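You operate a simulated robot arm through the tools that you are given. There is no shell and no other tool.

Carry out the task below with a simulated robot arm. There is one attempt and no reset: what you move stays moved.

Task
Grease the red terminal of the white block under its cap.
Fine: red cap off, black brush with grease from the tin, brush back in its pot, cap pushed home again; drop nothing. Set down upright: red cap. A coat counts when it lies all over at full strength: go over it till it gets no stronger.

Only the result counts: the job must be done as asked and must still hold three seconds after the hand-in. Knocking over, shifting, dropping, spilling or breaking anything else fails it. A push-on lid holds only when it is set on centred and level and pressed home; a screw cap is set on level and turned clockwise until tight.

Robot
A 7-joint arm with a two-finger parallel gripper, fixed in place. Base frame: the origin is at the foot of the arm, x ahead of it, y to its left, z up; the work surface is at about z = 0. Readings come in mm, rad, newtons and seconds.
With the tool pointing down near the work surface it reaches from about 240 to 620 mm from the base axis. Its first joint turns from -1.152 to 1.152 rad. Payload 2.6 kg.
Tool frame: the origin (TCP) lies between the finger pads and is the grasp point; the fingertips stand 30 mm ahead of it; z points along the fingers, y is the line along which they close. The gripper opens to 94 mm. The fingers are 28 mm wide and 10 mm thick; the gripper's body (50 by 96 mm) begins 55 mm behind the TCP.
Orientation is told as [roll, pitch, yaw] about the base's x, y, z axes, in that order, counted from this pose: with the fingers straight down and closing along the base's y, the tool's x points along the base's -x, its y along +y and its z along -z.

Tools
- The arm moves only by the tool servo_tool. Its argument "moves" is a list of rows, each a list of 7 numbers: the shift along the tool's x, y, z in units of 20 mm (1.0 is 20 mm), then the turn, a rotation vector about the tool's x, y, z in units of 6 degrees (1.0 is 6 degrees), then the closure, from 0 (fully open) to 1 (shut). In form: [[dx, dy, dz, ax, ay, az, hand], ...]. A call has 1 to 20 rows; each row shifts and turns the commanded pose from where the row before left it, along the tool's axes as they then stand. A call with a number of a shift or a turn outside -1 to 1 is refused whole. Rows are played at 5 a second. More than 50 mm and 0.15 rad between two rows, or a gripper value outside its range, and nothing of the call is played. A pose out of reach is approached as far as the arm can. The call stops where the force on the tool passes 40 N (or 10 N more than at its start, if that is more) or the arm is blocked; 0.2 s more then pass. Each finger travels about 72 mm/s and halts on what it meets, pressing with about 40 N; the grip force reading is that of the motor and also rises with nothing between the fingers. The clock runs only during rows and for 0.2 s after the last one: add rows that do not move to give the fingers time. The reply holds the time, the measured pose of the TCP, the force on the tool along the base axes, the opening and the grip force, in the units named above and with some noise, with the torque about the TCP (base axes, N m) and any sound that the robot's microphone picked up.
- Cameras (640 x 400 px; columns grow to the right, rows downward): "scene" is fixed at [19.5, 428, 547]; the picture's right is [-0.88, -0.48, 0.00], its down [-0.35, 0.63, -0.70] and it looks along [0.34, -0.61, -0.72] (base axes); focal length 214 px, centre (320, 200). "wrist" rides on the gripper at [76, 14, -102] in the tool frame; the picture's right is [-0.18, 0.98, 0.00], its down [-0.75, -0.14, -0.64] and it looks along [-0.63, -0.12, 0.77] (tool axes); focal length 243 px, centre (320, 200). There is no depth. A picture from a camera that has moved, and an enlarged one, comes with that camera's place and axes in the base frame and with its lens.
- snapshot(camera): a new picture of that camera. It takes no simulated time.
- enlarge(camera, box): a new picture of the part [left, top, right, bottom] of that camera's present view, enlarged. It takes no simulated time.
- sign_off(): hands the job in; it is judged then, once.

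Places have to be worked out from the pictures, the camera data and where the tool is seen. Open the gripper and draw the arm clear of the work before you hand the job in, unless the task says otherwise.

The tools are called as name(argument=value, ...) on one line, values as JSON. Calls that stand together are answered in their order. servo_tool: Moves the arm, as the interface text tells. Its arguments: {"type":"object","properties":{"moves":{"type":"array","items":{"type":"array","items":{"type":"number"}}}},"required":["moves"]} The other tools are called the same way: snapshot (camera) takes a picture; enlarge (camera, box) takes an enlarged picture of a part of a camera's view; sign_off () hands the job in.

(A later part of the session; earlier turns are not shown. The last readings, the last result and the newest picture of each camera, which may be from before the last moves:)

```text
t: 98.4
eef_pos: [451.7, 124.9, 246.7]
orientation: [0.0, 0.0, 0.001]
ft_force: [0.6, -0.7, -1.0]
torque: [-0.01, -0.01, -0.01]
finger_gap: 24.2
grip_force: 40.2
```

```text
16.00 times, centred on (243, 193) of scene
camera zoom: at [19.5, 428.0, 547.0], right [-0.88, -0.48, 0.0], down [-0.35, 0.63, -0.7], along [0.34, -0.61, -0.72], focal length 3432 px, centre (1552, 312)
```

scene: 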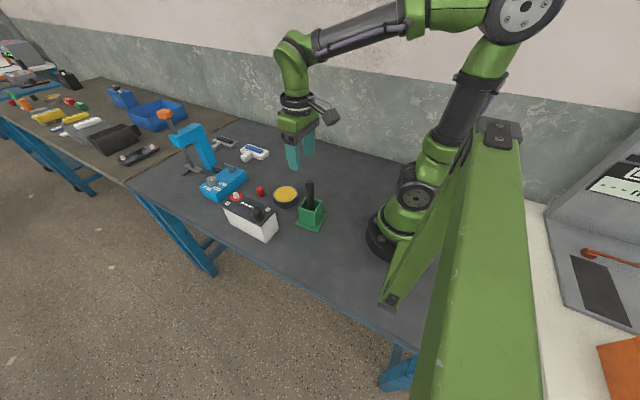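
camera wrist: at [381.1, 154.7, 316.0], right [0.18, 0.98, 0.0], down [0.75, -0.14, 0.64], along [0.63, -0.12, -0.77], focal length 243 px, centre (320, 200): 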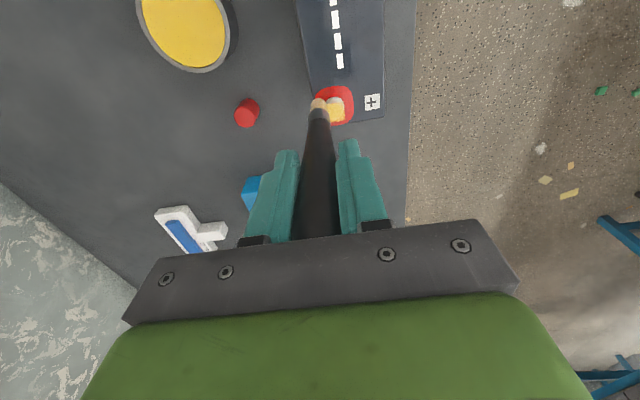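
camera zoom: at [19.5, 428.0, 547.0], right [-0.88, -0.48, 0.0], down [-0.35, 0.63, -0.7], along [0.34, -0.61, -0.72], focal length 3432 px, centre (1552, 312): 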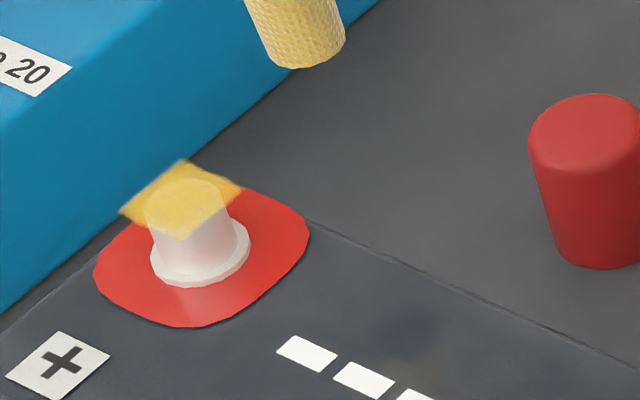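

The coat looks nearly unchanged now, slightly more even. I make one more full pass with strokes to be sure it has reached its maximum, again starting over the post centre.

servo_tool(moves=[[-0.28, 0.67, 0, 0, 0, 0, 1], [-0.28, 0.68, 0, 0, 0, 0, 1], [0, 0, 0.5, 0, 0, 0, 1], [0, 0, 0.4, 0, 0, 0, 1], [0, 0, 0, 0, 0, 0, 1]])

enlarge(camera="wrist", box=[290, 70, 350, 120])

enlarge(camera="scene", box=[234, 180, 256, 198])

```text
t: 99.6
eef_pos: [462.8, 154.5, 228.3]
orientation: [0.001, 0.0, 0.0]
ft_force: [-0.4, 1.0, -0.1]
torque: [0.01, -0.01, -0.02]
finger_gap: 24.4
grip_force: 39.8
```

```text
8.00 times, centred on (320, 95) of wrist
camera zoom: at [386.0, 170.1, 329.8], right [0.18, 0.98, 0.0], down [0.75, -0.14, 0.64], along [0.63, -0.12, -0.77], focal length 1941 px, centre (320, 1040)
```

zoom: 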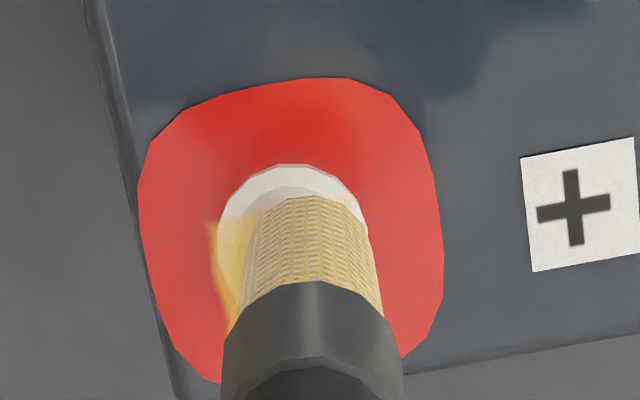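

```text
16.00 times, centred on (245, 189) of scene
camera zoom: at [19.5, 428.0, 547.0], right [-0.88, -0.48, 0.0], down [-0.35, 0.63, -0.7], along [0.34, -0.61, -0.72], focal length 3432 px, centre (1520, 376)
```

zoom: 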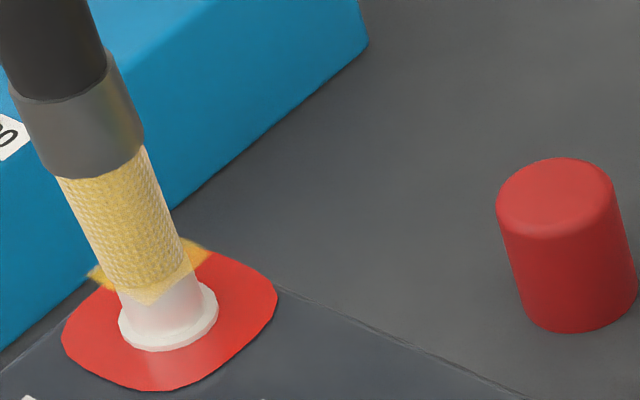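

y overshot by ~2.4 mm; I correct and lower to contact.

servo_tool(moves=[[0, -0.11, 0.1, 0, 0, 0, 1], [0, 0, 0.08, 0, 0, 0, 1], [0, 0, 0, 0, 0, 0, 1]])

servo_tool(moves=[[0, 0, 0.04, 0, 0, 0, 1], [0, 0, 0, 0, 0, 0, 1]])

```text
t: 100.4
eef_pos: [462.1, 151.9, 226.0]
orientation: [-0.001, 0.0, -0.001]
ft_force: [-0.8, -0.2, -0.1]
torque: [-0.01, 0.05, 0.02]
finger_gap: 24.0
grip_force: 40.0
```

```text
t: 101.0
eef_pos: [462.9, 152.3, 224.2]
orientation: [0.002, -0.001, -0.001]
ft_force: [-0.3, -0.5, -0.1]
torque: [-0.03, -0.03, 0.0]
finger_gap: 24.0
grip_force: 39.7
```

Still free; stepping on to contact.

servo_tool(moves=[[0, 0, 0.04, 0, 0, 0, 1], [0, 0, 0, 0, 0, 0, 1]])

servo_tool(moves=[[0, 0, 0.03, 0, 0, 0, 1], [0, 0, 0, 0, 0, 0, 1]])

enlarge(camera="wrist", box=[290, 70, 350, 120])

```text
t: 101.6
eef_pos: [462.6, 152.0, 223.5]
orientation: [0.0, -0.001, 0.001]
ft_force: [-1.2, -0.8, 0.9]
torque: [0.0, 0.06, -0.01]
finger_gap: 24.3
grip_force: 39.7
```

```text
t: 102.2
eef_pos: [462.0, 151.8, 223.4]
orientation: [0.0, -0.002, 0.001]
ft_force: [-1.5, 0.4, 7.6]
torque: [0.05, 0.11, 0.01]
finger_gap: 24.0
grip_force: 40.4
```

```text
8.00 times, centred on (320, 95) of wrist
camera zoom: at [385.5, 166.8, 325.0], right [0.18, 0.98, 0.0], down [0.75, -0.14, 0.64], along [0.63, -0.12, -0.77], focal length 1941 px, centre (320, 1040)
```

zoom: 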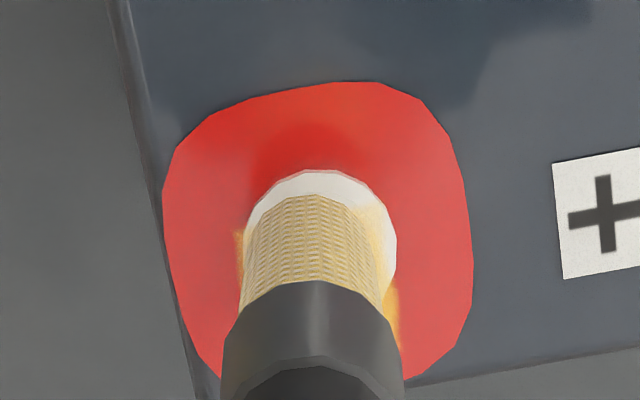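

Contact at 7.6 N. I run a full stroke pattern over the square with this light pressure.

servo_tool(moves=[[-0.1, 0, 0, 0, 0, 0, 1], [-0.1, 0, 0, 0, 0, 0, 1], [-0.1, 0, 0, 0, 0, 0, 1], [0, 0.1, 0, 0, 0, 0, 1], [0, 0.1, 0, 0, 0, 0, 1], [0.1, 0, 0, 0, 0, 0, 1], [0.1, 0, 0, 0, 0, 0, 1], [0.1, 0, 0, 0, 0, 0, 1], [0.1, 0, 0, 0, 0, 0, 1], [0, 0, 0, 0, 0, 0, 1]])

enlarge(camera="scene", box=[234, 180, 256, 198])

servo_tool(moves=[[0, -0.1, 0, 0, 0, 0, 1], [0, -0.1, 0, 0, 0, 0, 1], [0, -0.1, 0, 0, 0, 0, 1], [0, -0.1, 0, 0, 0, 0, 1], [-0.1, 0, 0, 0, 0, 0, 1], [-0.1, 0, 0, 0, 0, 0, 1], [-0.1, 0, 0, 0, 0, 0, 1], [-0.1, 0, 0, 0, 0, 0, 1], [0, 0.1, 0, 0, 0, 0, 1], [0, 0.1, 0, 0, 0, 0, 1], [0, 0, 0, 0, 0, 0, 1]])

enlarge(camera="wrist", box=[290, 70, 350, 120])

enlarge(camera="scene", box=[234, 180, 256, 198])

```text
t: 104.4
eef_pos: [461.8, 156.8, 223.7]
orientation: [0.0, 0.002, -0.001]
ft_force: [3.9, -0.4, 13.3]
torque: [-0.08, -0.33, 0.01]
finger_gap: 23.8
grip_force: 39.4
```

```text
16.00 times, centred on (245, 189) of scene
camera zoom: at [19.4, 427.9, 547.1], right [-0.88, -0.48, 0.0], down [-0.35, 0.63, -0.7], along [0.34, -0.61, -0.72], focal length 3432 px, centre (1520, 376)
```

zoom: 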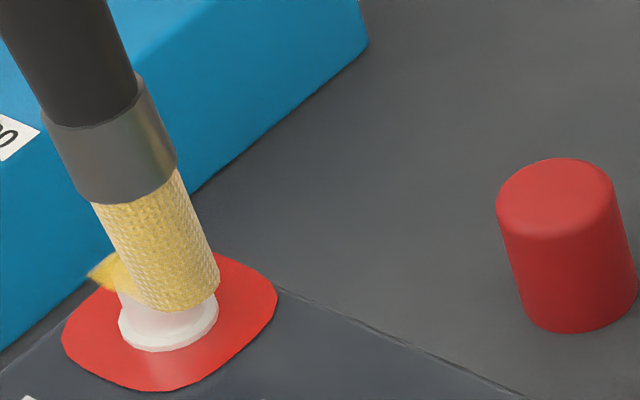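

```text
t: 106.8
eef_pos: [468.8, 152.0, 220.9]
orientation: [0.0, -0.003, -0.001]
ft_force: [1.7, -1.5, 5.0]
torque: [-0.21, -0.09, 0.0]
finger_gap: 23.5
grip_force: 39.7
```

```text
8.00 times, centred on (320, 95) of wrist
camera zoom: at [391.8, 165.9, 323.4], right [0.18, 0.98, 0.0], down [0.75, -0.14, 0.64], along [0.63, -0.12, -0.77], focal length 1941 px, centre (320, 1040)
```

zoom: 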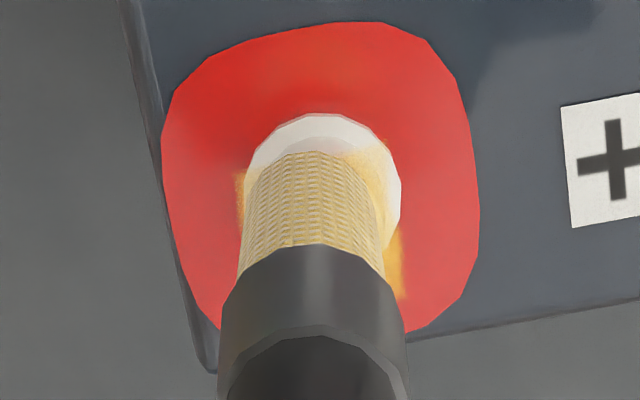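

```text
16.00 times, centred on (245, 189) of scene
camera zoom: at [19.5, 428.0, 547.0], right [-0.88, -0.48, 0.0], down [-0.35, 0.63, -0.7], along [0.34, -0.61, -0.72], focal length 3432 px, centre (1520, 376)
```

zoom: 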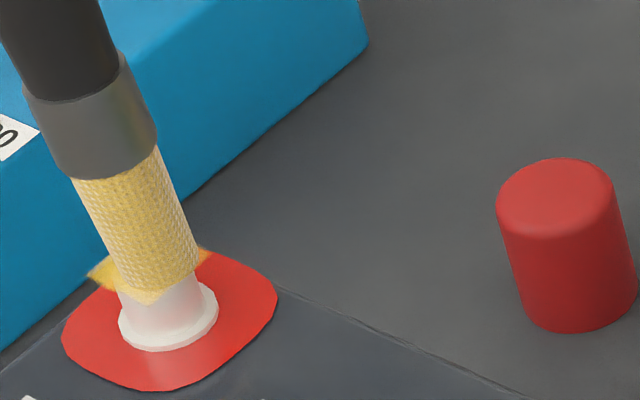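

The brush has pivoted further in the grip (tip lags ~10 mm in −x) from the +x strokes. I drag back in −x under pressure so it pivots upright again while stroking.

servo_tool(moves=[[0, 0, 0.03, 0, 0, 0, 1], [0.1, 0, 0, 0, 0, 0, 1], [0.1, 0, 0, 0, 0, 0, 1], [0.1, 0, 0, 0, 0, 0, 1], [0.1, 0, 0, 0, 0, 0, 1], [0.1, 0, 0, 0, 0, 0, 1], [0, 0, 0, 0, 0, 0, 1]])

enlarge(camera="wrist", box=[290, 70, 350, 120])

enlarge(camera="scene", box=[234, 180, 256, 198])

```text
t: 108.4
eef_pos: [458.2, 150.7, 221.7]
orientation: [0.0, 0.001, 0.0]
ft_force: [3.8, -0.1, 10.7]
torque: [0.03, -0.31, 0.03]
finger_gap: 24.1
grip_force: 39.9
```

```text
8.00 times, centred on (320, 95) of wrist
camera zoom: at [381.6, 166.4, 323.3], right [0.18, 0.98, 0.0], down [0.75, -0.14, 0.64], along [0.63, -0.12, -0.77], focal length 1941 px, centre (320, 1040)
```

zoom: 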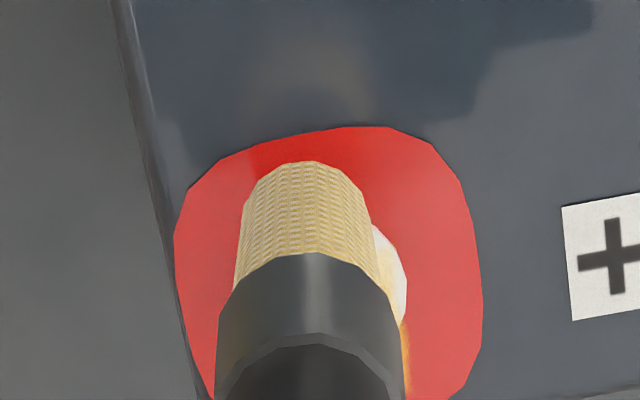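

```text
16.00 times, centred on (245, 189) of scene
camera zoom: at [19.4, 427.9, 547.1], right [-0.88, -0.48, 0.0], down [-0.35, 0.63, -0.7], along [0.34, -0.61, -0.72], focal length 3432 px, centre (1520, 376)
```

zoom: 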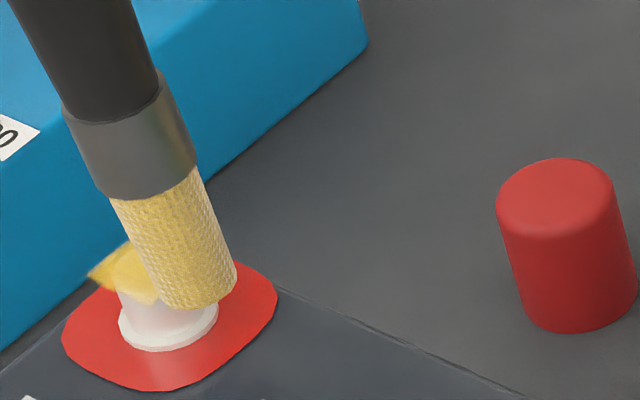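

The brush now covers the −x edge of the layer; enough. I lift clear and inspect the coat again from the same viewpoint.

servo_tool(moves=[[0, 0, -0.5, 0, 0, 0, 1], [0, 0, -0.7, 0, 0, 0, 1], [0.17, -0.63, 0, 0, 0, 0, 1], [0.18, -0.63, 0, 0, 0, 0, 1], [0, 0, 0, 0, 0, 0, 1]])

enlarge(camera="wrist", box=[335, 80, 365, 110])

enlarge(camera="scene", box=[238, 189, 248, 197])

enlarge(camera="wrist", box=[300, 60, 380, 130])

```text
t: 109.6
eef_pos: [451.6, 126.5, 246.0]
orientation: [0.0, -0.001, -0.001]
ft_force: [0.5, 0.3, 0.3]
torque: [0.0, -0.01, -0.02]
finger_gap: 24.0
grip_force: 39.7
```

```text
13.33 times, centred on (350, 95) of wrist
camera zoom: at [374.6, 141.4, 347.5], right [0.18, 0.98, 0.0], down [0.75, -0.14, 0.64], along [0.63, -0.12, -0.77], focal length 3235 px, centre (-80, 1600)
```

zoom: 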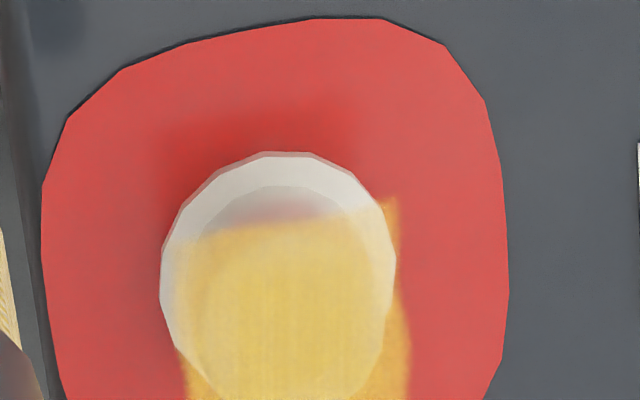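

```text
16.00 times, centred on (243, 193) of scene
camera zoom: at [19.5, 428.0, 547.0], right [-0.88, -0.48, 0.0], down [-0.35, 0.63, -0.7], along [0.34, -0.61, -0.72], focal length 3432 px, centre (1552, 312)
```

zoom: 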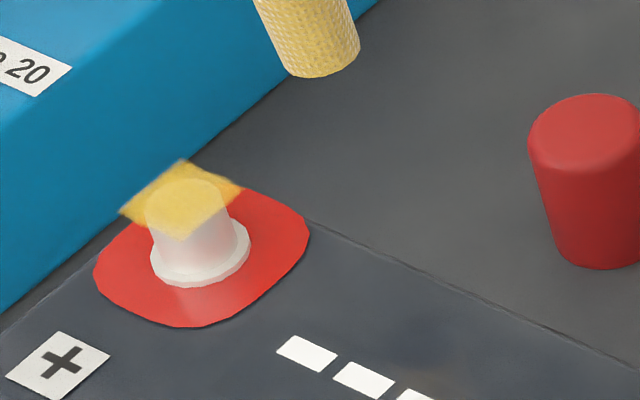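

```text
5.71 times, centred on (340, 95) of wrist
camera zoom: at [374.6, 141.4, 347.5], right [0.18, 0.98, 0.0], down [0.75, -0.14, 0.64], along [0.63, -0.12, -0.77], focal length 1386 px, centre (206, 800)
```

zoom: 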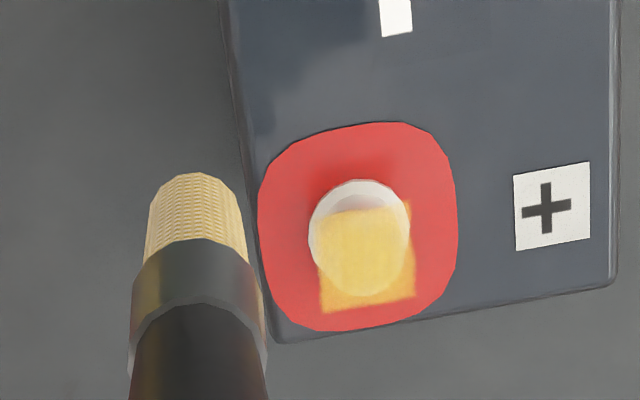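

The coat looks the same as before this pass, so it is saturated and even. Now I return the brush: I pitch the tool by −4.9° so the pivoted brush hangs vertical again, then travel back over the pot.

servo_tool(moves=[[0, 0, 0, 0, -0.41, 0, 1], [0, 0, 0, 0, -0.41, 0, 1], [0, 0, 0, 0, 0, 0, 1]])

enlarge(camera="scene", box=[210, 130, 290, 210])

snapshot(camera="wrist")

```text
t: 110.4
eef_pos: [452.1, 126.1, 246.9]
orientation: [0.0, -0.088, 0.0]
ft_force: [0.4, -0.8, 0.5]
torque: [0.01, 0.04, -0.02]
finger_gap: 23.8
grip_force: 40.7
```

```text
5.00 times, centred on (250, 170) of scene
camera zoom: at [19.5, 428.0, 547.0], right [-0.88, -0.48, 0.0], down [-0.35, 0.63, -0.7], along [0.34, -0.61, -0.72], focal length 1072 px, centre (670, 350)
```

zoom: 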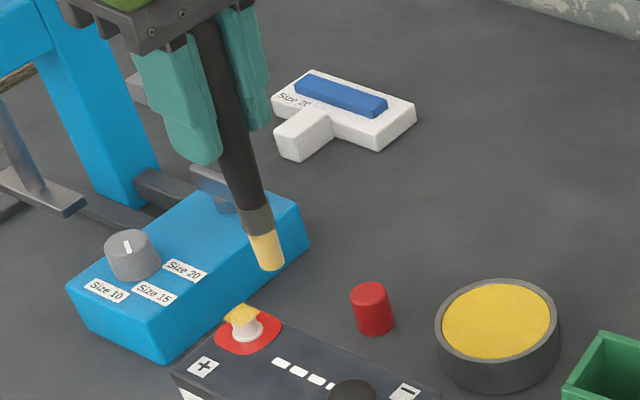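

```text
taken
camera wrist: at [366.6, 141.2, 341.3], right [0.18, 0.98, 0.02], down [0.7, -0.14, 0.7], along [0.69, -0.12, -0.71], focal length 243 px, centre (320, 200)
```

wrist: 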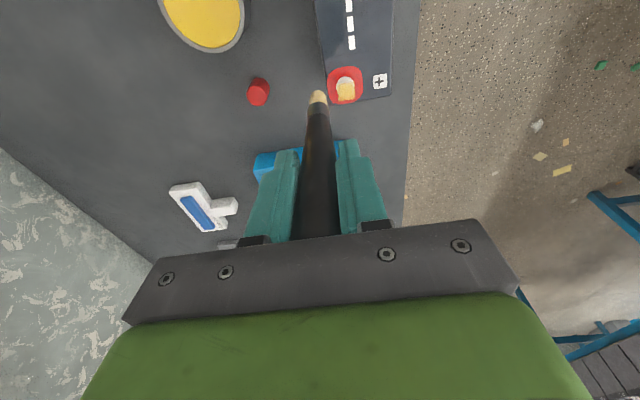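

Tool pitched to −0.088 rad. I zoom to verify the brush's verticality.

enlarge(camera="scene", box=[240, 130, 285, 190])

enlarge(camera="wrist", box=[280, 70, 360, 150])

```text
6.67 times, centred on (262, 160) of scene
camera zoom: at [19.5, 428.0, 547.0], right [-0.88, -0.48, 0.0], down [-0.35, 0.63, -0.7], along [0.34, -0.61, -0.72], focal length 1430 px, centre (703, 467)
```

zoom: 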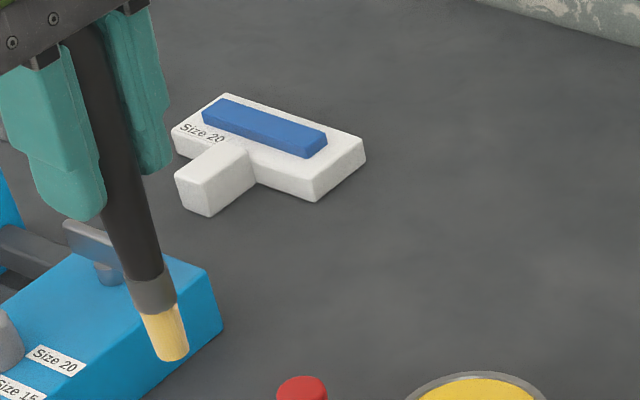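

```text
5.00 times, centred on (320, 110) of wrist
camera zoom: at [366.6, 141.2, 341.3], right [0.18, 0.98, 0.02], down [0.7, -0.14, 0.7], along [0.69, -0.12, -0.71], focal length 1213 px, centre (320, 650)
```

zoom: 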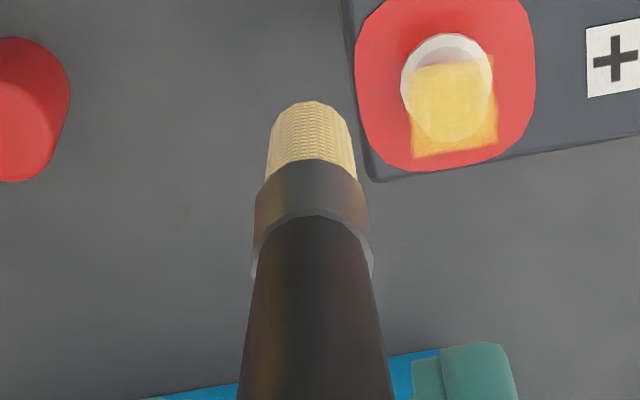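

The brush is vertical to within about half a degree. I move over the pot along the tilted tool axes (level in the base frame).

servo_tool(moves=[[0.981, -0.3435, -0.0865, 0, 0, 0, 1], [0.981, -0.3435, -0.0865, 0, 0, 0, 1], [0.981, -0.3435, -0.0865, 0, 0, 0, 1], [0.981, -0.3435, -0.0865, 0, 0, 0, 1], [0.981, -0.3435, -0.0865, 0, 0, 0, 1], [0.981, -0.3435, -0.0865, 0, 0, 0, 1], [0.981, -0.3435, -0.0865, 0, 0, 0, 1], [0.981, -0.3435, -0.0865, 0, 0, 0, 1], [0.981, -0.3435, -0.0865, 0, 0, 0, 1], [0.981, -0.3435, -0.0865, 0, 0, 0, 1], [0, 0, 0, 0, 0, 0, 1], [0, 0, 0, 0, 0, 0, 1]])

enlarge(camera="scene", box=[280, 140, 340, 240])

enlarge(camera="wrist", box=[260, 30, 380, 130])

```text
t: 113.0
eef_pos: [253.5, 56.2, 245.6]
orientation: [0.0, -0.084, 0.001]
ft_force: [-0.5, 0.1, -0.5]
torque: [-0.01, 0.0, 0.01]
finger_gap: 24.0
grip_force: 40.3
```

```text
4.00 times, centred on (310, 190) of scene
camera zoom: at [19.5, 428.0, 547.0], right [-0.88, -0.48, 0.0], down [-0.35, 0.63, -0.7], along [0.34, -0.61, -0.72], focal length 858 px, centre (360, 240)
```

zoom: 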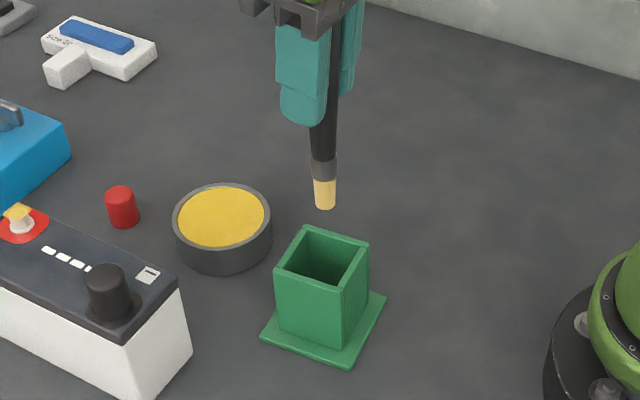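

```text
4.00 times, centred on (320, 80) of wrist
camera zoom: at [167.7, 71.1, 340.6], right [0.18, 0.98, 0.02], down [0.7, -0.14, 0.7], along [0.69, -0.12, -0.71], focal length 970 px, centre (320, 680)
```

zoom: 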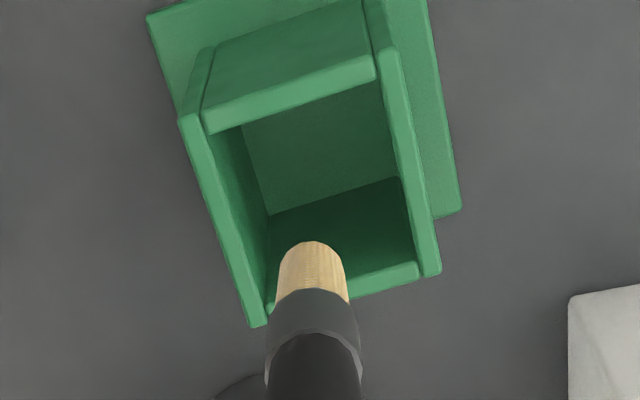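

The tip is ~2 mm off the pot centre; I correct by (+1.5, +1.5) mm and lower the brush vertically into the pot, stopping ~17 mm above its home height.

servo_tool(moves=[[-0.075, 0.075, 0.007, 0, 0, 0, 1], [0.0659, 0, 0.747, 0, 0, 0, 1], [0.0659, 0, 0.747, 0, 0, 0, 1], [0, 0, 0, 0, 0, 0, 1]])

enlarge(camera="scene", box=[280, 140, 340, 240])

enlarge(camera="wrist", box=[260, 30, 380, 130])

```text
t: 114.0
eef_pos: [255.0, 59.4, 215.4]
orientation: [0.001, -0.085, 0.001]
ft_force: [0.8, -0.9, -0.7]
torque: [0.02, 0.01, 0.01]
finger_gap: 23.7
grip_force: 40.3
```

```text
4.00 times, centred on (310, 190) of scene
camera zoom: at [19.5, 428.0, 547.0], right [-0.88, -0.48, 0.0], down [-0.35, 0.63, -0.7], along [0.34, -0.61, -0.72], focal length 858 px, centre (360, 240)
```

zoom: 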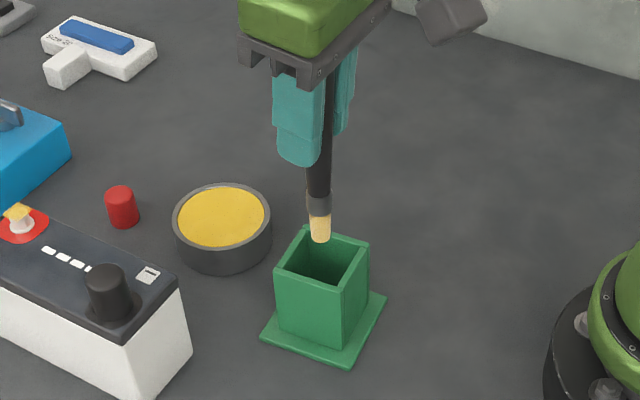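

```text
4.00 times, centred on (320, 80) of wrist
camera zoom: at [170.0, 75.1, 309.9], right [0.18, 0.98, 0.02], down [0.7, -0.14, 0.7], along [0.69, -0.12, -0.71], focal length 970 px, centre (320, 680)
```

zoom: 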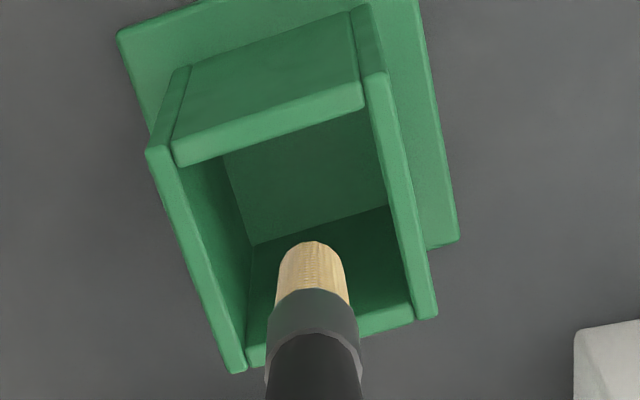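

Tip is well inside the opening's outline. I continue down into the pot.

servo_tool(moves=[[0.065, -0.05, 0.737, 0, 0, 0, 1], [0.065, 0, 0.737, 0, 0, 0, 1], [0.065, 0, 0.737, 0, 0, 0, 1], [0.065, 0, 0.737, 0, 0, 0, 1], [0.065, 0, 0.737, 0, 0, 0, 1], [0, 0, 0, 0, 0, 0, 1]])

enlarge(camera="scene", box=[280, 140, 340, 240])

enlarge(camera="wrist", box=[250, 40, 390, 180])

```text
t: 115.4
eef_pos: [255.5, 57.1, 142.6]
orientation: [0.002, -0.085, 0.0]
ft_force: [0.4, 0.6, -1.4]
torque: [-0.03, 0.0, 0.02]
finger_gap: 23.9
grip_force: 40.2
```

```text
4.00 times, centred on (310, 190) of scene
camera zoom: at [19.5, 428.0, 547.0], right [-0.88, -0.48, 0.0], down [-0.35, 0.63, -0.7], along [0.34, -0.61, -0.72], focal length 858 px, centre (360, 240)
```

zoom: 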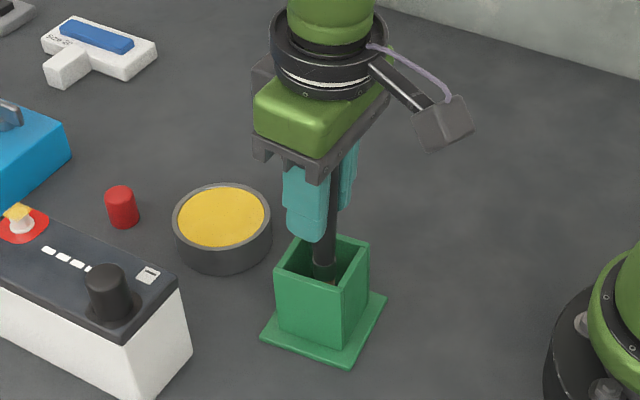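

```text
2.86 times, centred on (320, 110) of wrist
camera zoom: at [170.5, 71.4, 237.5], right [0.18, 0.98, 0.02], down [0.7, -0.14, 0.7], along [0.69, -0.12, -0.71], focal length 693 px, centre (320, 457)
```

zoom: 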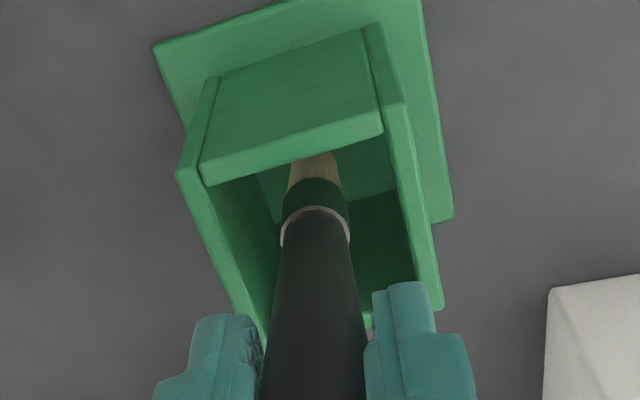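

Brush is in the pot. I lower another 14 mm then probe for the floor in 1 mm steps.

servo_tool(moves=[[0.031, 0.04, 0.35, 0, 0, 0, 1], [0.031, 0, 0.35, 0, 0, 0, 1], [0, 0, 0, 0, 0, 0, 1]])

servo_tool(moves=[[0.004, 0, 0.05, 0, 0, 0, 1], [0, 0, 0, 0, 0, 0, 1]])

servo_tool(moves=[[0.004, 0, 0.05, 0, 0, 0, 1], [0, 0, 0, 0, 0, 0, 1]])

servo_tool(moves=[[0.004, 0, 0.05, 0, 0, 0, 1], [0, 0, 0, 0, 0, 0, 1]])

```text
t: 116.2
eef_pos: [255.6, 60.6, 128.5]
orientation: [-0.002, -0.084, -0.001]
ft_force: [0.8, 0.2, -1.1]
torque: [-0.03, -0.04, 0.03]
finger_gap: 24.1
grip_force: 40.5
```

```text
t: 116.8
eef_pos: [255.4, 58.9, 127.5]
orientation: [0.002, -0.086, -0.001]
ft_force: [-0.7, 1.2, -0.4]
torque: [0.02, -0.03, 0.0]
finger_gap: 24.0
grip_force: 39.8
```

```text
t: 117.4
eef_pos: [256.6, 59.7, 126.3]
orientation: [-0.002, -0.085, 0.0]
ft_force: [0.0, -0.9, 0.1]
torque: [0.03, -0.03, 0.0]
finger_gap: 23.7
grip_force: 40.5
```

```text
t: 118.0
eef_pos: [256.4, 58.8, 124.4]
orientation: [0.001, -0.085, 0.001]
ft_force: [0.3, 0.4, -0.6]
torque: [0.04, -0.02, -0.02]
finger_gap: 24.0
grip_force: 39.8
```

Not on the floor yet at z≈125; I continue in 1 mm steps.

servo_tool(moves=[[0.004, 0, 0.05, 0, 0, 0, 1], [0, 0, 0, 0, 0, 0, 1]])

servo_tool(moves=[[0.004, 0, 0.05, 0, 0, 0, 1], [0, 0, 0, 0, 0, 0, 1]])

enlarge(camera="wrist", box=[250, 40, 390, 180])

enlarge(camera="scene", box=[280, 150, 340, 240])

```text
t: 118.6
eef_pos: [255.8, 59.3, 125.7]
orientation: [-0.002, -0.086, 0.0]
ft_force: [0.6, -1.0, -1.4]
torque: [0.0, -0.02, -0.03]
finger_gap: 23.7
grip_force: 39.2
```

```text
t: 119.2
eef_pos: [256.4, 58.5, 122.1]
orientation: [-0.001, -0.086, 0.001]
ft_force: [-0.8, -0.2, 0.7]
torque: [-0.02, -0.02, -0.02]
finger_gap: 23.9
grip_force: 39.9
```

```text
2.86 times, centred on (320, 110) of wrist
camera zoom: at [170.9, 73.7, 218.3], right [0.18, 0.98, 0.02], down [0.7, -0.14, 0.7], along [0.69, -0.12, -0.71], focal length 693 px, centre (320, 457)
```

zoom: 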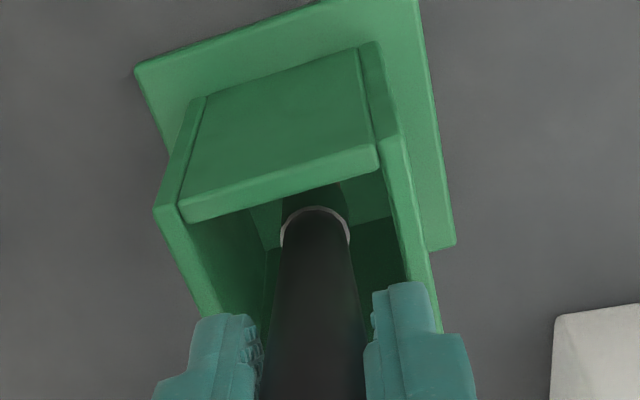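

```text
4.44 times, centred on (310, 195) of scene
camera zoom: at [19.5, 428.0, 547.0], right [-0.88, -0.48, 0.0], down [-0.35, 0.63, -0.7], along [0.34, -0.61, -0.72], focal length 953 px, centre (364, 222)
```

zoom: 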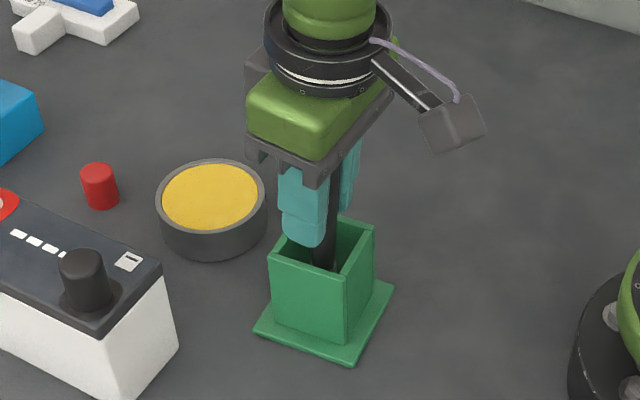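

Real z is 123.8, expected floor contact about here. One more millimetre.

servo_tool(moves=[[0.004, 0, 0.05, 0, 0, 0, 1], [0, 0, 0, 0, 0, 0, 1]])

servo_tool(moves=[[0.002, 0, 0.03, 0, 0, 0, 1], [0, 0, 0, 0, 0, 0, 1]])

enlarge(camera="wrist", box=[250, 40, 390, 180])

```text
t: 119.8
eef_pos: [255.9, 59.3, 123.0]
orientation: [0.001, -0.085, 0.0]
ft_force: [0.0, 0.4, 0.0]
torque: [0.0, 0.02, 0.0]
finger_gap: 24.0
grip_force: 39.9
```

```text
t: 120.4
eef_pos: [255.6, 59.4, 121.6]
orientation: [0.001, -0.087, 0.0]
ft_force: [-0.1, -0.1, -0.6]
torque: [0.0, -0.03, 0.05]
finger_gap: 23.9
grip_force: 40.0
```

```text
2.86 times, centred on (320, 110) of wrist
camera zoom: at [170.9, 74.1, 216.2], right [0.18, 0.98, 0.02], down [0.7, -0.14, 0.7], along [0.69, -0.12, -0.71], focal length 693 px, centre (320, 457)
```

zoom: 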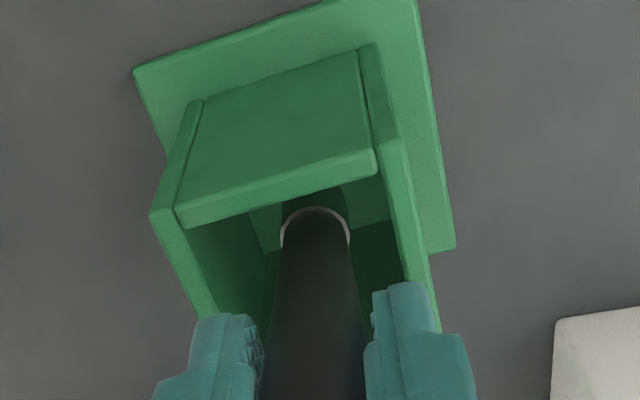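

No contact yet at z≈121.7; fingertips still ~4–5 mm above the rim. I step down a bit more while watching force.

servo_tool(moves=[[0.004, 0, 0.04, 0, 0, 0, 1], [0, 0, 0, 0, 0, 0, 1]])

servo_tool(moves=[[0.004, 0, 0.04, 0, 0, 0, 1], [0, 0, 0, 0, 0, 0, 1]])

enlarge(camera="scene", box=[290, 175, 335, 215])

enlarge(camera="wrist", box=[250, 60, 390, 200])

```text
t: 121.0
eef_pos: [255.9, 58.9, 120.1]
orientation: [-0.001, -0.087, 0.001]
ft_force: [1.2, -0.5, -0.7]
torque: [-0.02, 0.02, 0.01]
finger_gap: 24.0
grip_force: 39.5
```

```text
t: 121.6
eef_pos: [256.3, 59.2, 120.2]
orientation: [-0.001, -0.085, 0.0]
ft_force: [-0.4, -0.5, -1.4]
torque: [0.02, 0.01, 0.03]
finger_gap: 23.6
grip_force: 39.7
```

```text
10.00 times, centred on (312, 195) of scene
camera zoom: at [19.5, 428.0, 547.0], right [-0.88, -0.48, 0.0], down [-0.35, 0.63, -0.7], along [0.34, -0.61, -0.72], focal length 2145 px, centre (395, 250)
```

zoom: 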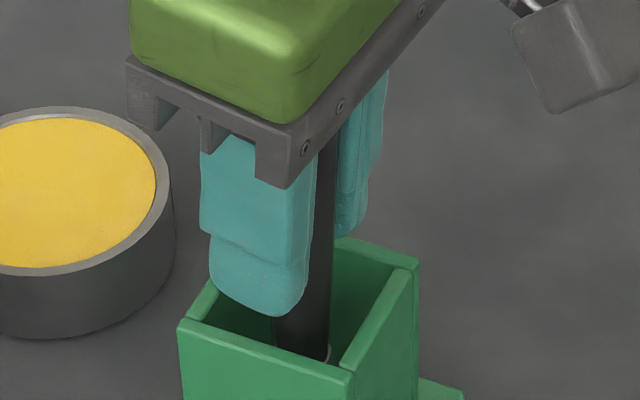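

```text
2.86 times, centred on (320, 130) of wrist
camera zoom: at [170.9, 74.2, 215.0], right [0.18, 0.98, 0.02], down [0.7, -0.14, 0.7], along [0.69, -0.12, -0.71], focal length 693 px, centre (320, 400)
```

zoom: 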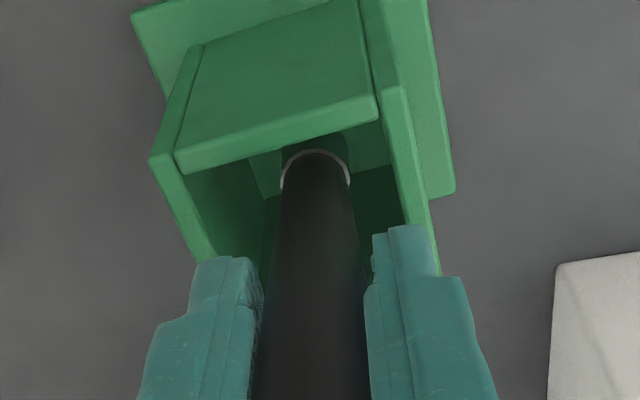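

Still no floor contact; the scene view puts the fingertips at z≈93, about 7 mm above the rim. I continue down stepwise.

servo_tool(moves=[[0.004, 0, 0.05, 0, 0, 0, 1], [0, 0, 0, 0, 0, 0, 1]])

servo_tool(moves=[[0.004, 0, 0.05, 0, 0, 0, 1], [0, 0, 0, 0, 0, 0, 1]])

enlarge(camera="scene", box=[290, 175, 335, 215])

```text
t: 122.2
eef_pos: [256.4, 59.9, 118.9]
orientation: [0.001, -0.087, 0.0]
ft_force: [-3.2, 0.4, 13.0]
torque: [0.05, 0.37, -0.02]
finger_gap: 23.9
grip_force: 39.7
```

```text
t: 122.8
eef_pos: [257.0, 57.2, 118.5]
orientation: [0.0, -0.09, 0.0]
ft_force: [-2.6, 0.5, 29.0]
torque: [0.09, 0.4, 0.03]
finger_gap: 24.1
grip_force: 40.0
```

```text
10.00 times, centred on (312, 195) of scene
camera zoom: at [19.4, 427.9, 547.1], right [-0.88, -0.48, 0.0], down [-0.35, 0.63, -0.7], along [0.34, -0.61, -0.72], focal length 2145 px, centre (395, 250)
```

zoom: 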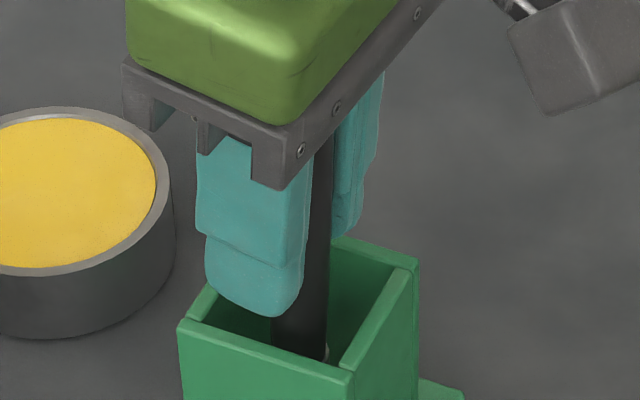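

Floor contact reached (29 N now). I raise ~1.6 mm to relieve the load, then open the fingers gently.

servo_tool(moves=[[-0.007, 0, -0.075, 0, 0, 0, 1], [0, 0, 0, 0, 0, 0, 1]])

```text
t: 123.4
eef_pos: [255.4, 58.3, 119.7]
orientation: [0.0, -0.084, 0.003]
ft_force: [0.6, 0.0, 4.6]
torque: [-0.04, -0.21, -0.01]
finger_gap: 23.8
grip_force: 40.4
```

Load is down to ~5 N. I open the fingers in steps.

servo_tool(moves=[[0, 0, 0, 0, 0, 0, 0.73], [0, 0, 0, 0, 0, 0, 0.7], [0, 0, 0, 0, 0, 0, 0.6], [0, 0, 0, 0, 0, 0, 0.5], [0, 0, 0, 0, 0, 0, 0.45], [0, 0, 0, 0, 0, 0, 0.45]])

enlarge(camera="scene", box=[285, 165, 340, 235])

enlarge(camera="wrist", box=[240, 50, 400, 240])

```text
t: 124.8
eef_pos: [256.4, 60.4, 119.6]
orientation: [-0.001, -0.086, 0.0]
ft_force: [-0.8, -0.4, 0.2]
torque: [0.05, -0.01, 0.02]
finger_gap: 51.5
grip_force: 0.1
```

```text
5.71 times, centred on (312, 200) of scene
camera zoom: at [19.5, 428.0, 547.0], right [-0.88, -0.48, 0.0], down [-0.35, 0.63, -0.7], along [0.34, -0.61, -0.72], focal length 1226 px, centre (363, 200)
```

zoom: 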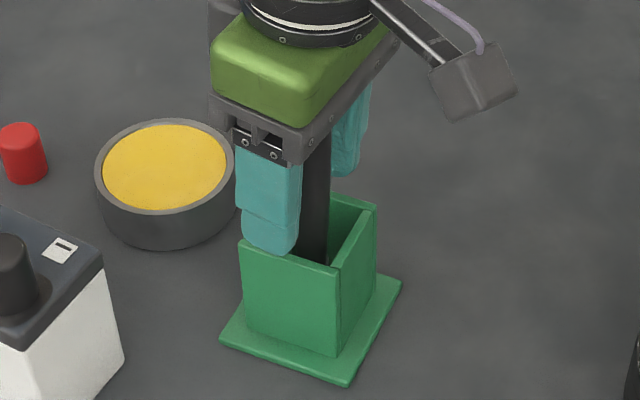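

```text
2.11 times, centred on (320, 145) of wrist
camera zoom: at [171.3, 73.9, 214.4], right [0.18, 0.98, 0.02], down [0.7, -0.14, 0.7], along [0.69, -0.12, -0.71], focal length 511 px, centre (320, 316)
```

zoom: 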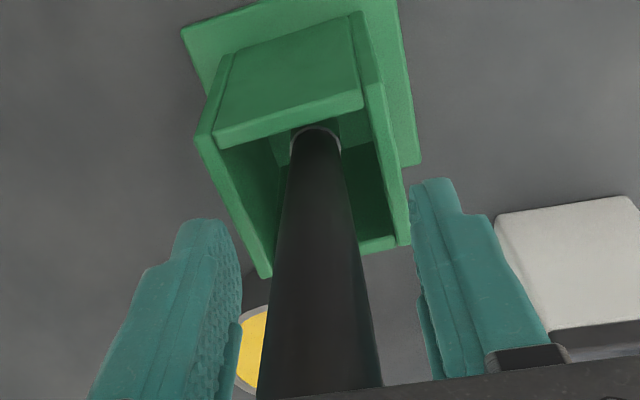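

The brush stands in its pot. I rise straight up clear of the handle and then level the tool again.

servo_tool(moves=[[-0.0408, 0, -0.4625, 0, 0, 0, 0.4], [-0.0408, 0, -0.4625, 0, 0, 0, 0.4], [-0.0816, 0, -0.925, 0, 0, 0, 0.4], [-0.0816, 0, -0.925, 0, 0, 0, 0.4], [-0.0816, 0, -0.925, 0, 0, 0, 0.4], [-0.0816, 0, -0.925, 0, 0, 0, 0.4], [-0.0816, 0, -0.925, 0, 0, 0, 0.4], [-0.0816, 0, -0.925, 0, 0, 0, 0.4], [0, 0, 0, 0, 0.41, 0, 0.4], [0, 0, 0, 0, 0.41, 0, 0.4], [0, 0, 0, 0, 0, 0, 0.4]])

enlarge(camera="scene", box=[280, 150, 345, 240])

snapshot(camera="wrist")

```text
t: 127.2
eef_pos: [257.1, 58.0, 249.4]
orientation: [0.0, 0.0, 0.0]
ft_force: [0.0, -0.4, -0.1]
torque: [-0.02, 0.0, -0.01]
finger_gap: 56.3
grip_force: 0.0
```

```text
4.44 times, centred on (312, 195) of scene
camera zoom: at [19.5, 428.0, 547.0], right [-0.88, -0.48, 0.0], down [-0.35, 0.63, -0.7], along [0.34, -0.61, -0.72], focal length 953 px, centre (353, 222)
```

zoom: 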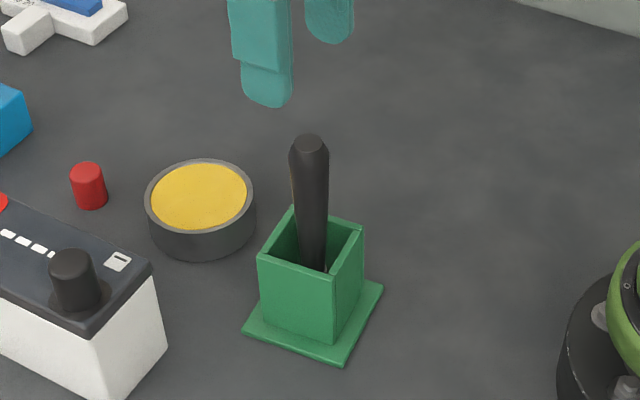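

```text
taken
camera wrist: at [180.6, 73.0, 351.2], right [0.18, 0.98, 0.0], down [0.75, -0.14, 0.64], along [0.63, -0.12, -0.77], focal length 243 px, centre (320, 200)
```

wrist: 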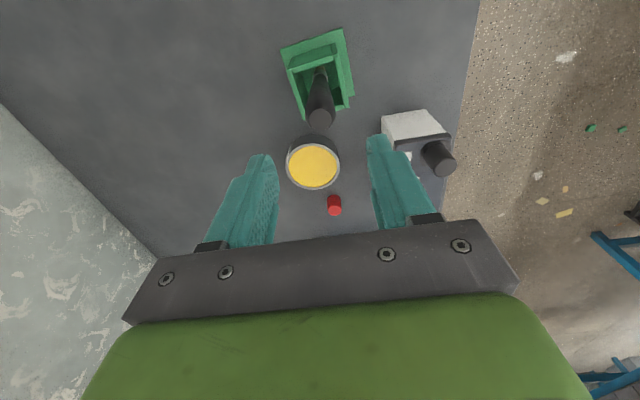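

The brush is back upright in its pot. Next I go to the red cap at about (474, 44) and look before descending.

servo_tool(moves=[[-0.9033, -0.0579, 0, 0, 0, 0, 0.4], [-0.9033, -0.0579, 0, 0, 0, 0, 0.4], [-0.9033, -0.0579, 0, 0, 0, 0, 0.4], [-0.9033, -0.0579, 0, 0, 0, 0, 0.4], [-0.9033, -0.0579, 0, 0, 0, 0, 0.4], [-0.9033, -0.0579, 0, 0, 0, 0, 0.4], [-0.9033, -0.0579, 0, 0, 0, 0, 0.4], [-0.9033, -0.0579, 0, 0, 0, 0, 0.4], [-0.9033, -0.0579, 0, 0, 0, 0, 0.4], [-0.9033, -0.0579, 0, 0, 0, 0, 0.4], [-0.9033, -0.0579, 0, 0, 0, 0, 0.4], [-0.9033, -0.0579, 0, 0, 0, 0, 0.4], [0, 0, 0, 0, 0, 0, 0.4]])

servo_tool(moves=[[0, 0, 0.9, 0, 0, 0, 0.4], [0, 0, 0.9, 0, 0, 0, 0.4], [0, 0, 0.9, 0, 0, 0, 0.4], [0, 0, 0.9, 0, 0, 0, 0.4], [0, 0, 0.9, 0, 0, 0, 0.4], [0, 0, 0.9, 0, 0, 0, 0.4], [0, 0, 0.9, 0, 0, 0, 0.4], [0, 0, 0.7, 0, 0, 0, 0.4], [0, 0, 0, 0, 0, 0, 0.4]])

snapshot(camera="wrist")

enlarge(camera="scene", box=[230, 140, 310, 210])

```text
t: 130.0
eef_pos: [473.7, 45.4, 248.6]
orientation: [0.0, 0.001, -0.001]
ft_force: [-1.1, 0.0, -0.3]
torque: [-0.05, -0.02, -0.04]
finger_gap: 56.4
grip_force: 0.1
```

```text
t: 132.0
eef_pos: [474.0, 44.3, 108.3]
orientation: [0.001, 0.0, -0.001]
ft_force: [0.1, -0.6, 0.1]
torque: [0.03, -0.02, 0.01]
finger_gap: 56.6
grip_force: 0.0
```

```text
taken
camera wrist: at [397.3, 59.3, 210.7], right [0.18, 0.98, 0.0], down [0.75, -0.14, 0.64], along [0.63, -0.12, -0.77], focal length 243 px, centre (320, 200)
```

wrist: 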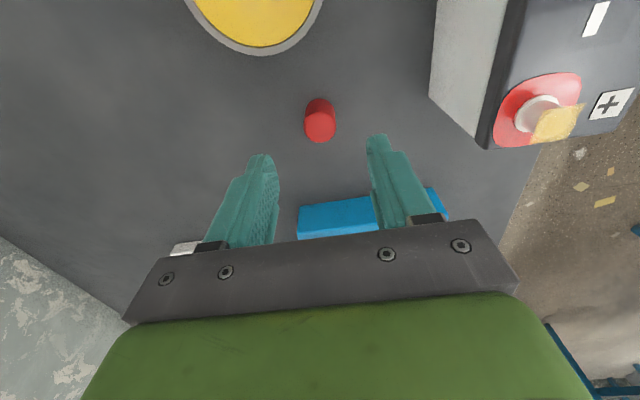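

```text
5.71 times, centred on (270, 175) of scene
camera zoom: at [19.5, 428.0, 547.0], right [-0.88, -0.48, 0.0], down [-0.35, 0.63, -0.7], along [0.34, -0.61, -0.72], focal length 1226 px, centre (606, 343)
```

zoom: 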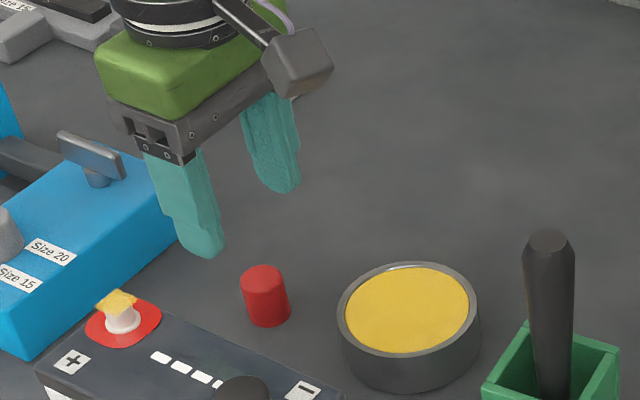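

The arm is right above the cap. This side view also shows the coat on the post; I zoom in on both.

enlarge(camera="wrist", box=[500, 60, 600, 150])

enlarge(camera="wrist", box=[280, 80, 360, 150])

```text
4.44 times, centred on (550, 105) of wrist
camera zoom: at [397.3, 59.3, 210.7], right [0.18, 0.98, 0.0], down [0.75, -0.14, 0.64], along [0.63, -0.12, -0.77], focal length 1078 px, centre (-702, 622)
```

zoom: 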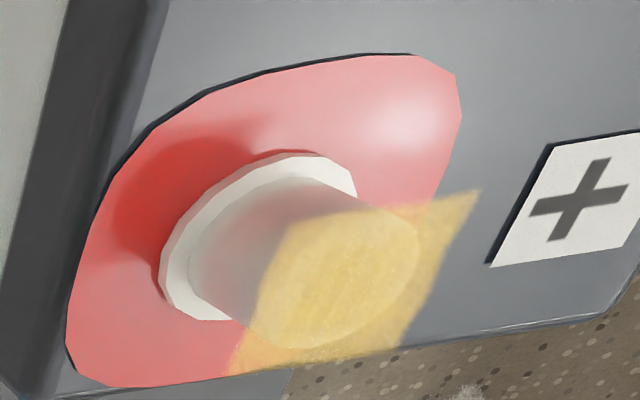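

```text
5.71 times, centred on (320, 115) of wrist
camera zoom: at [397.3, 59.3, 210.7], right [0.18, 0.98, 0.0], down [0.75, -0.14, 0.64], along [0.63, -0.12, -0.77], focal length 1386 px, centre (320, 686)
```

zoom: 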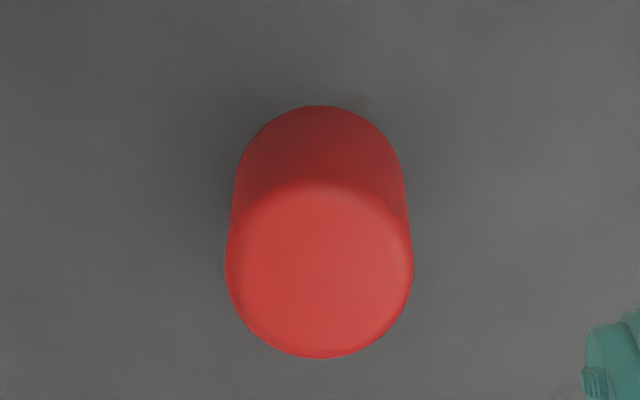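

The coat covers the whole square evenly. I lower over the cap to real z≈34 with the cap centred, then verify before gripping.

servo_tool(moves=[[0, 0, 0.9, 0, 0, 0, 0.4], [0, 0, 0.9, 0, 0, 0, 0.4], [0, 0, 0.9, 0, 0, 0, 0.4], [0, 0, 0.6, 0, 0, 0, 0.45], [0, 0, 0.35, 0, 0, 0, 0.5], [0, 0, 0, 0, 0, 0, 0.5]])

enlarge(camera="wrist", box=[260, 120, 380, 220])

enlarge(camera="scene", box=[245, 165, 285, 200])

```text
t: 133.4
eef_pos: [473.5, 44.7, 34.9]
orientation: [-0.001, 0.002, 0.001]
ft_force: [-0.3, 0.1, -0.2]
torque: [0.02, 0.0, 0.02]
finger_gap: 47.0
grip_force: 0.0
```

```text
4.00 times, centred on (320, 170) of wrist
camera zoom: at [397.3, 59.2, 136.9], right [0.18, 0.98, 0.0], down [0.75, -0.14, 0.64], along [0.63, -0.12, -0.77], focal length 970 px, centre (320, 320)
```

zoom: 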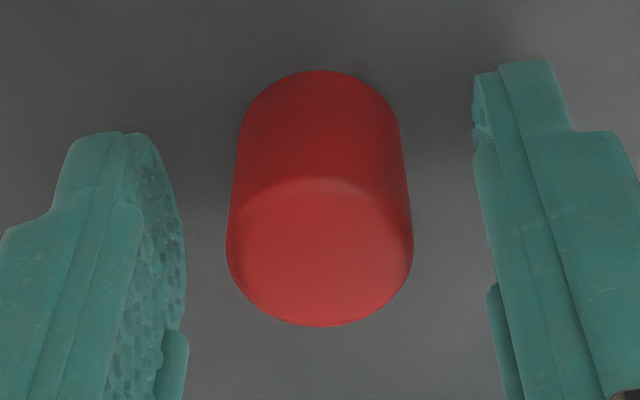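

```text
11.43 times, centred on (265, 182) of scene
camera zoom: at [19.5, 428.0, 547.0], right [-0.88, -0.48, 0.0], down [-0.35, 0.63, -0.7], along [0.34, -0.61, -0.72], focal length 2451 px, centre (949, 400)
```

zoom: 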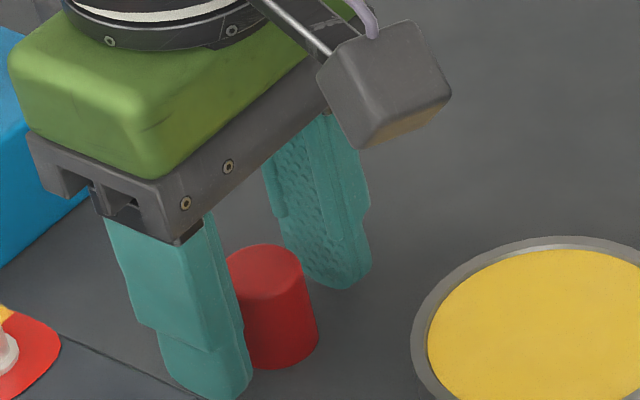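

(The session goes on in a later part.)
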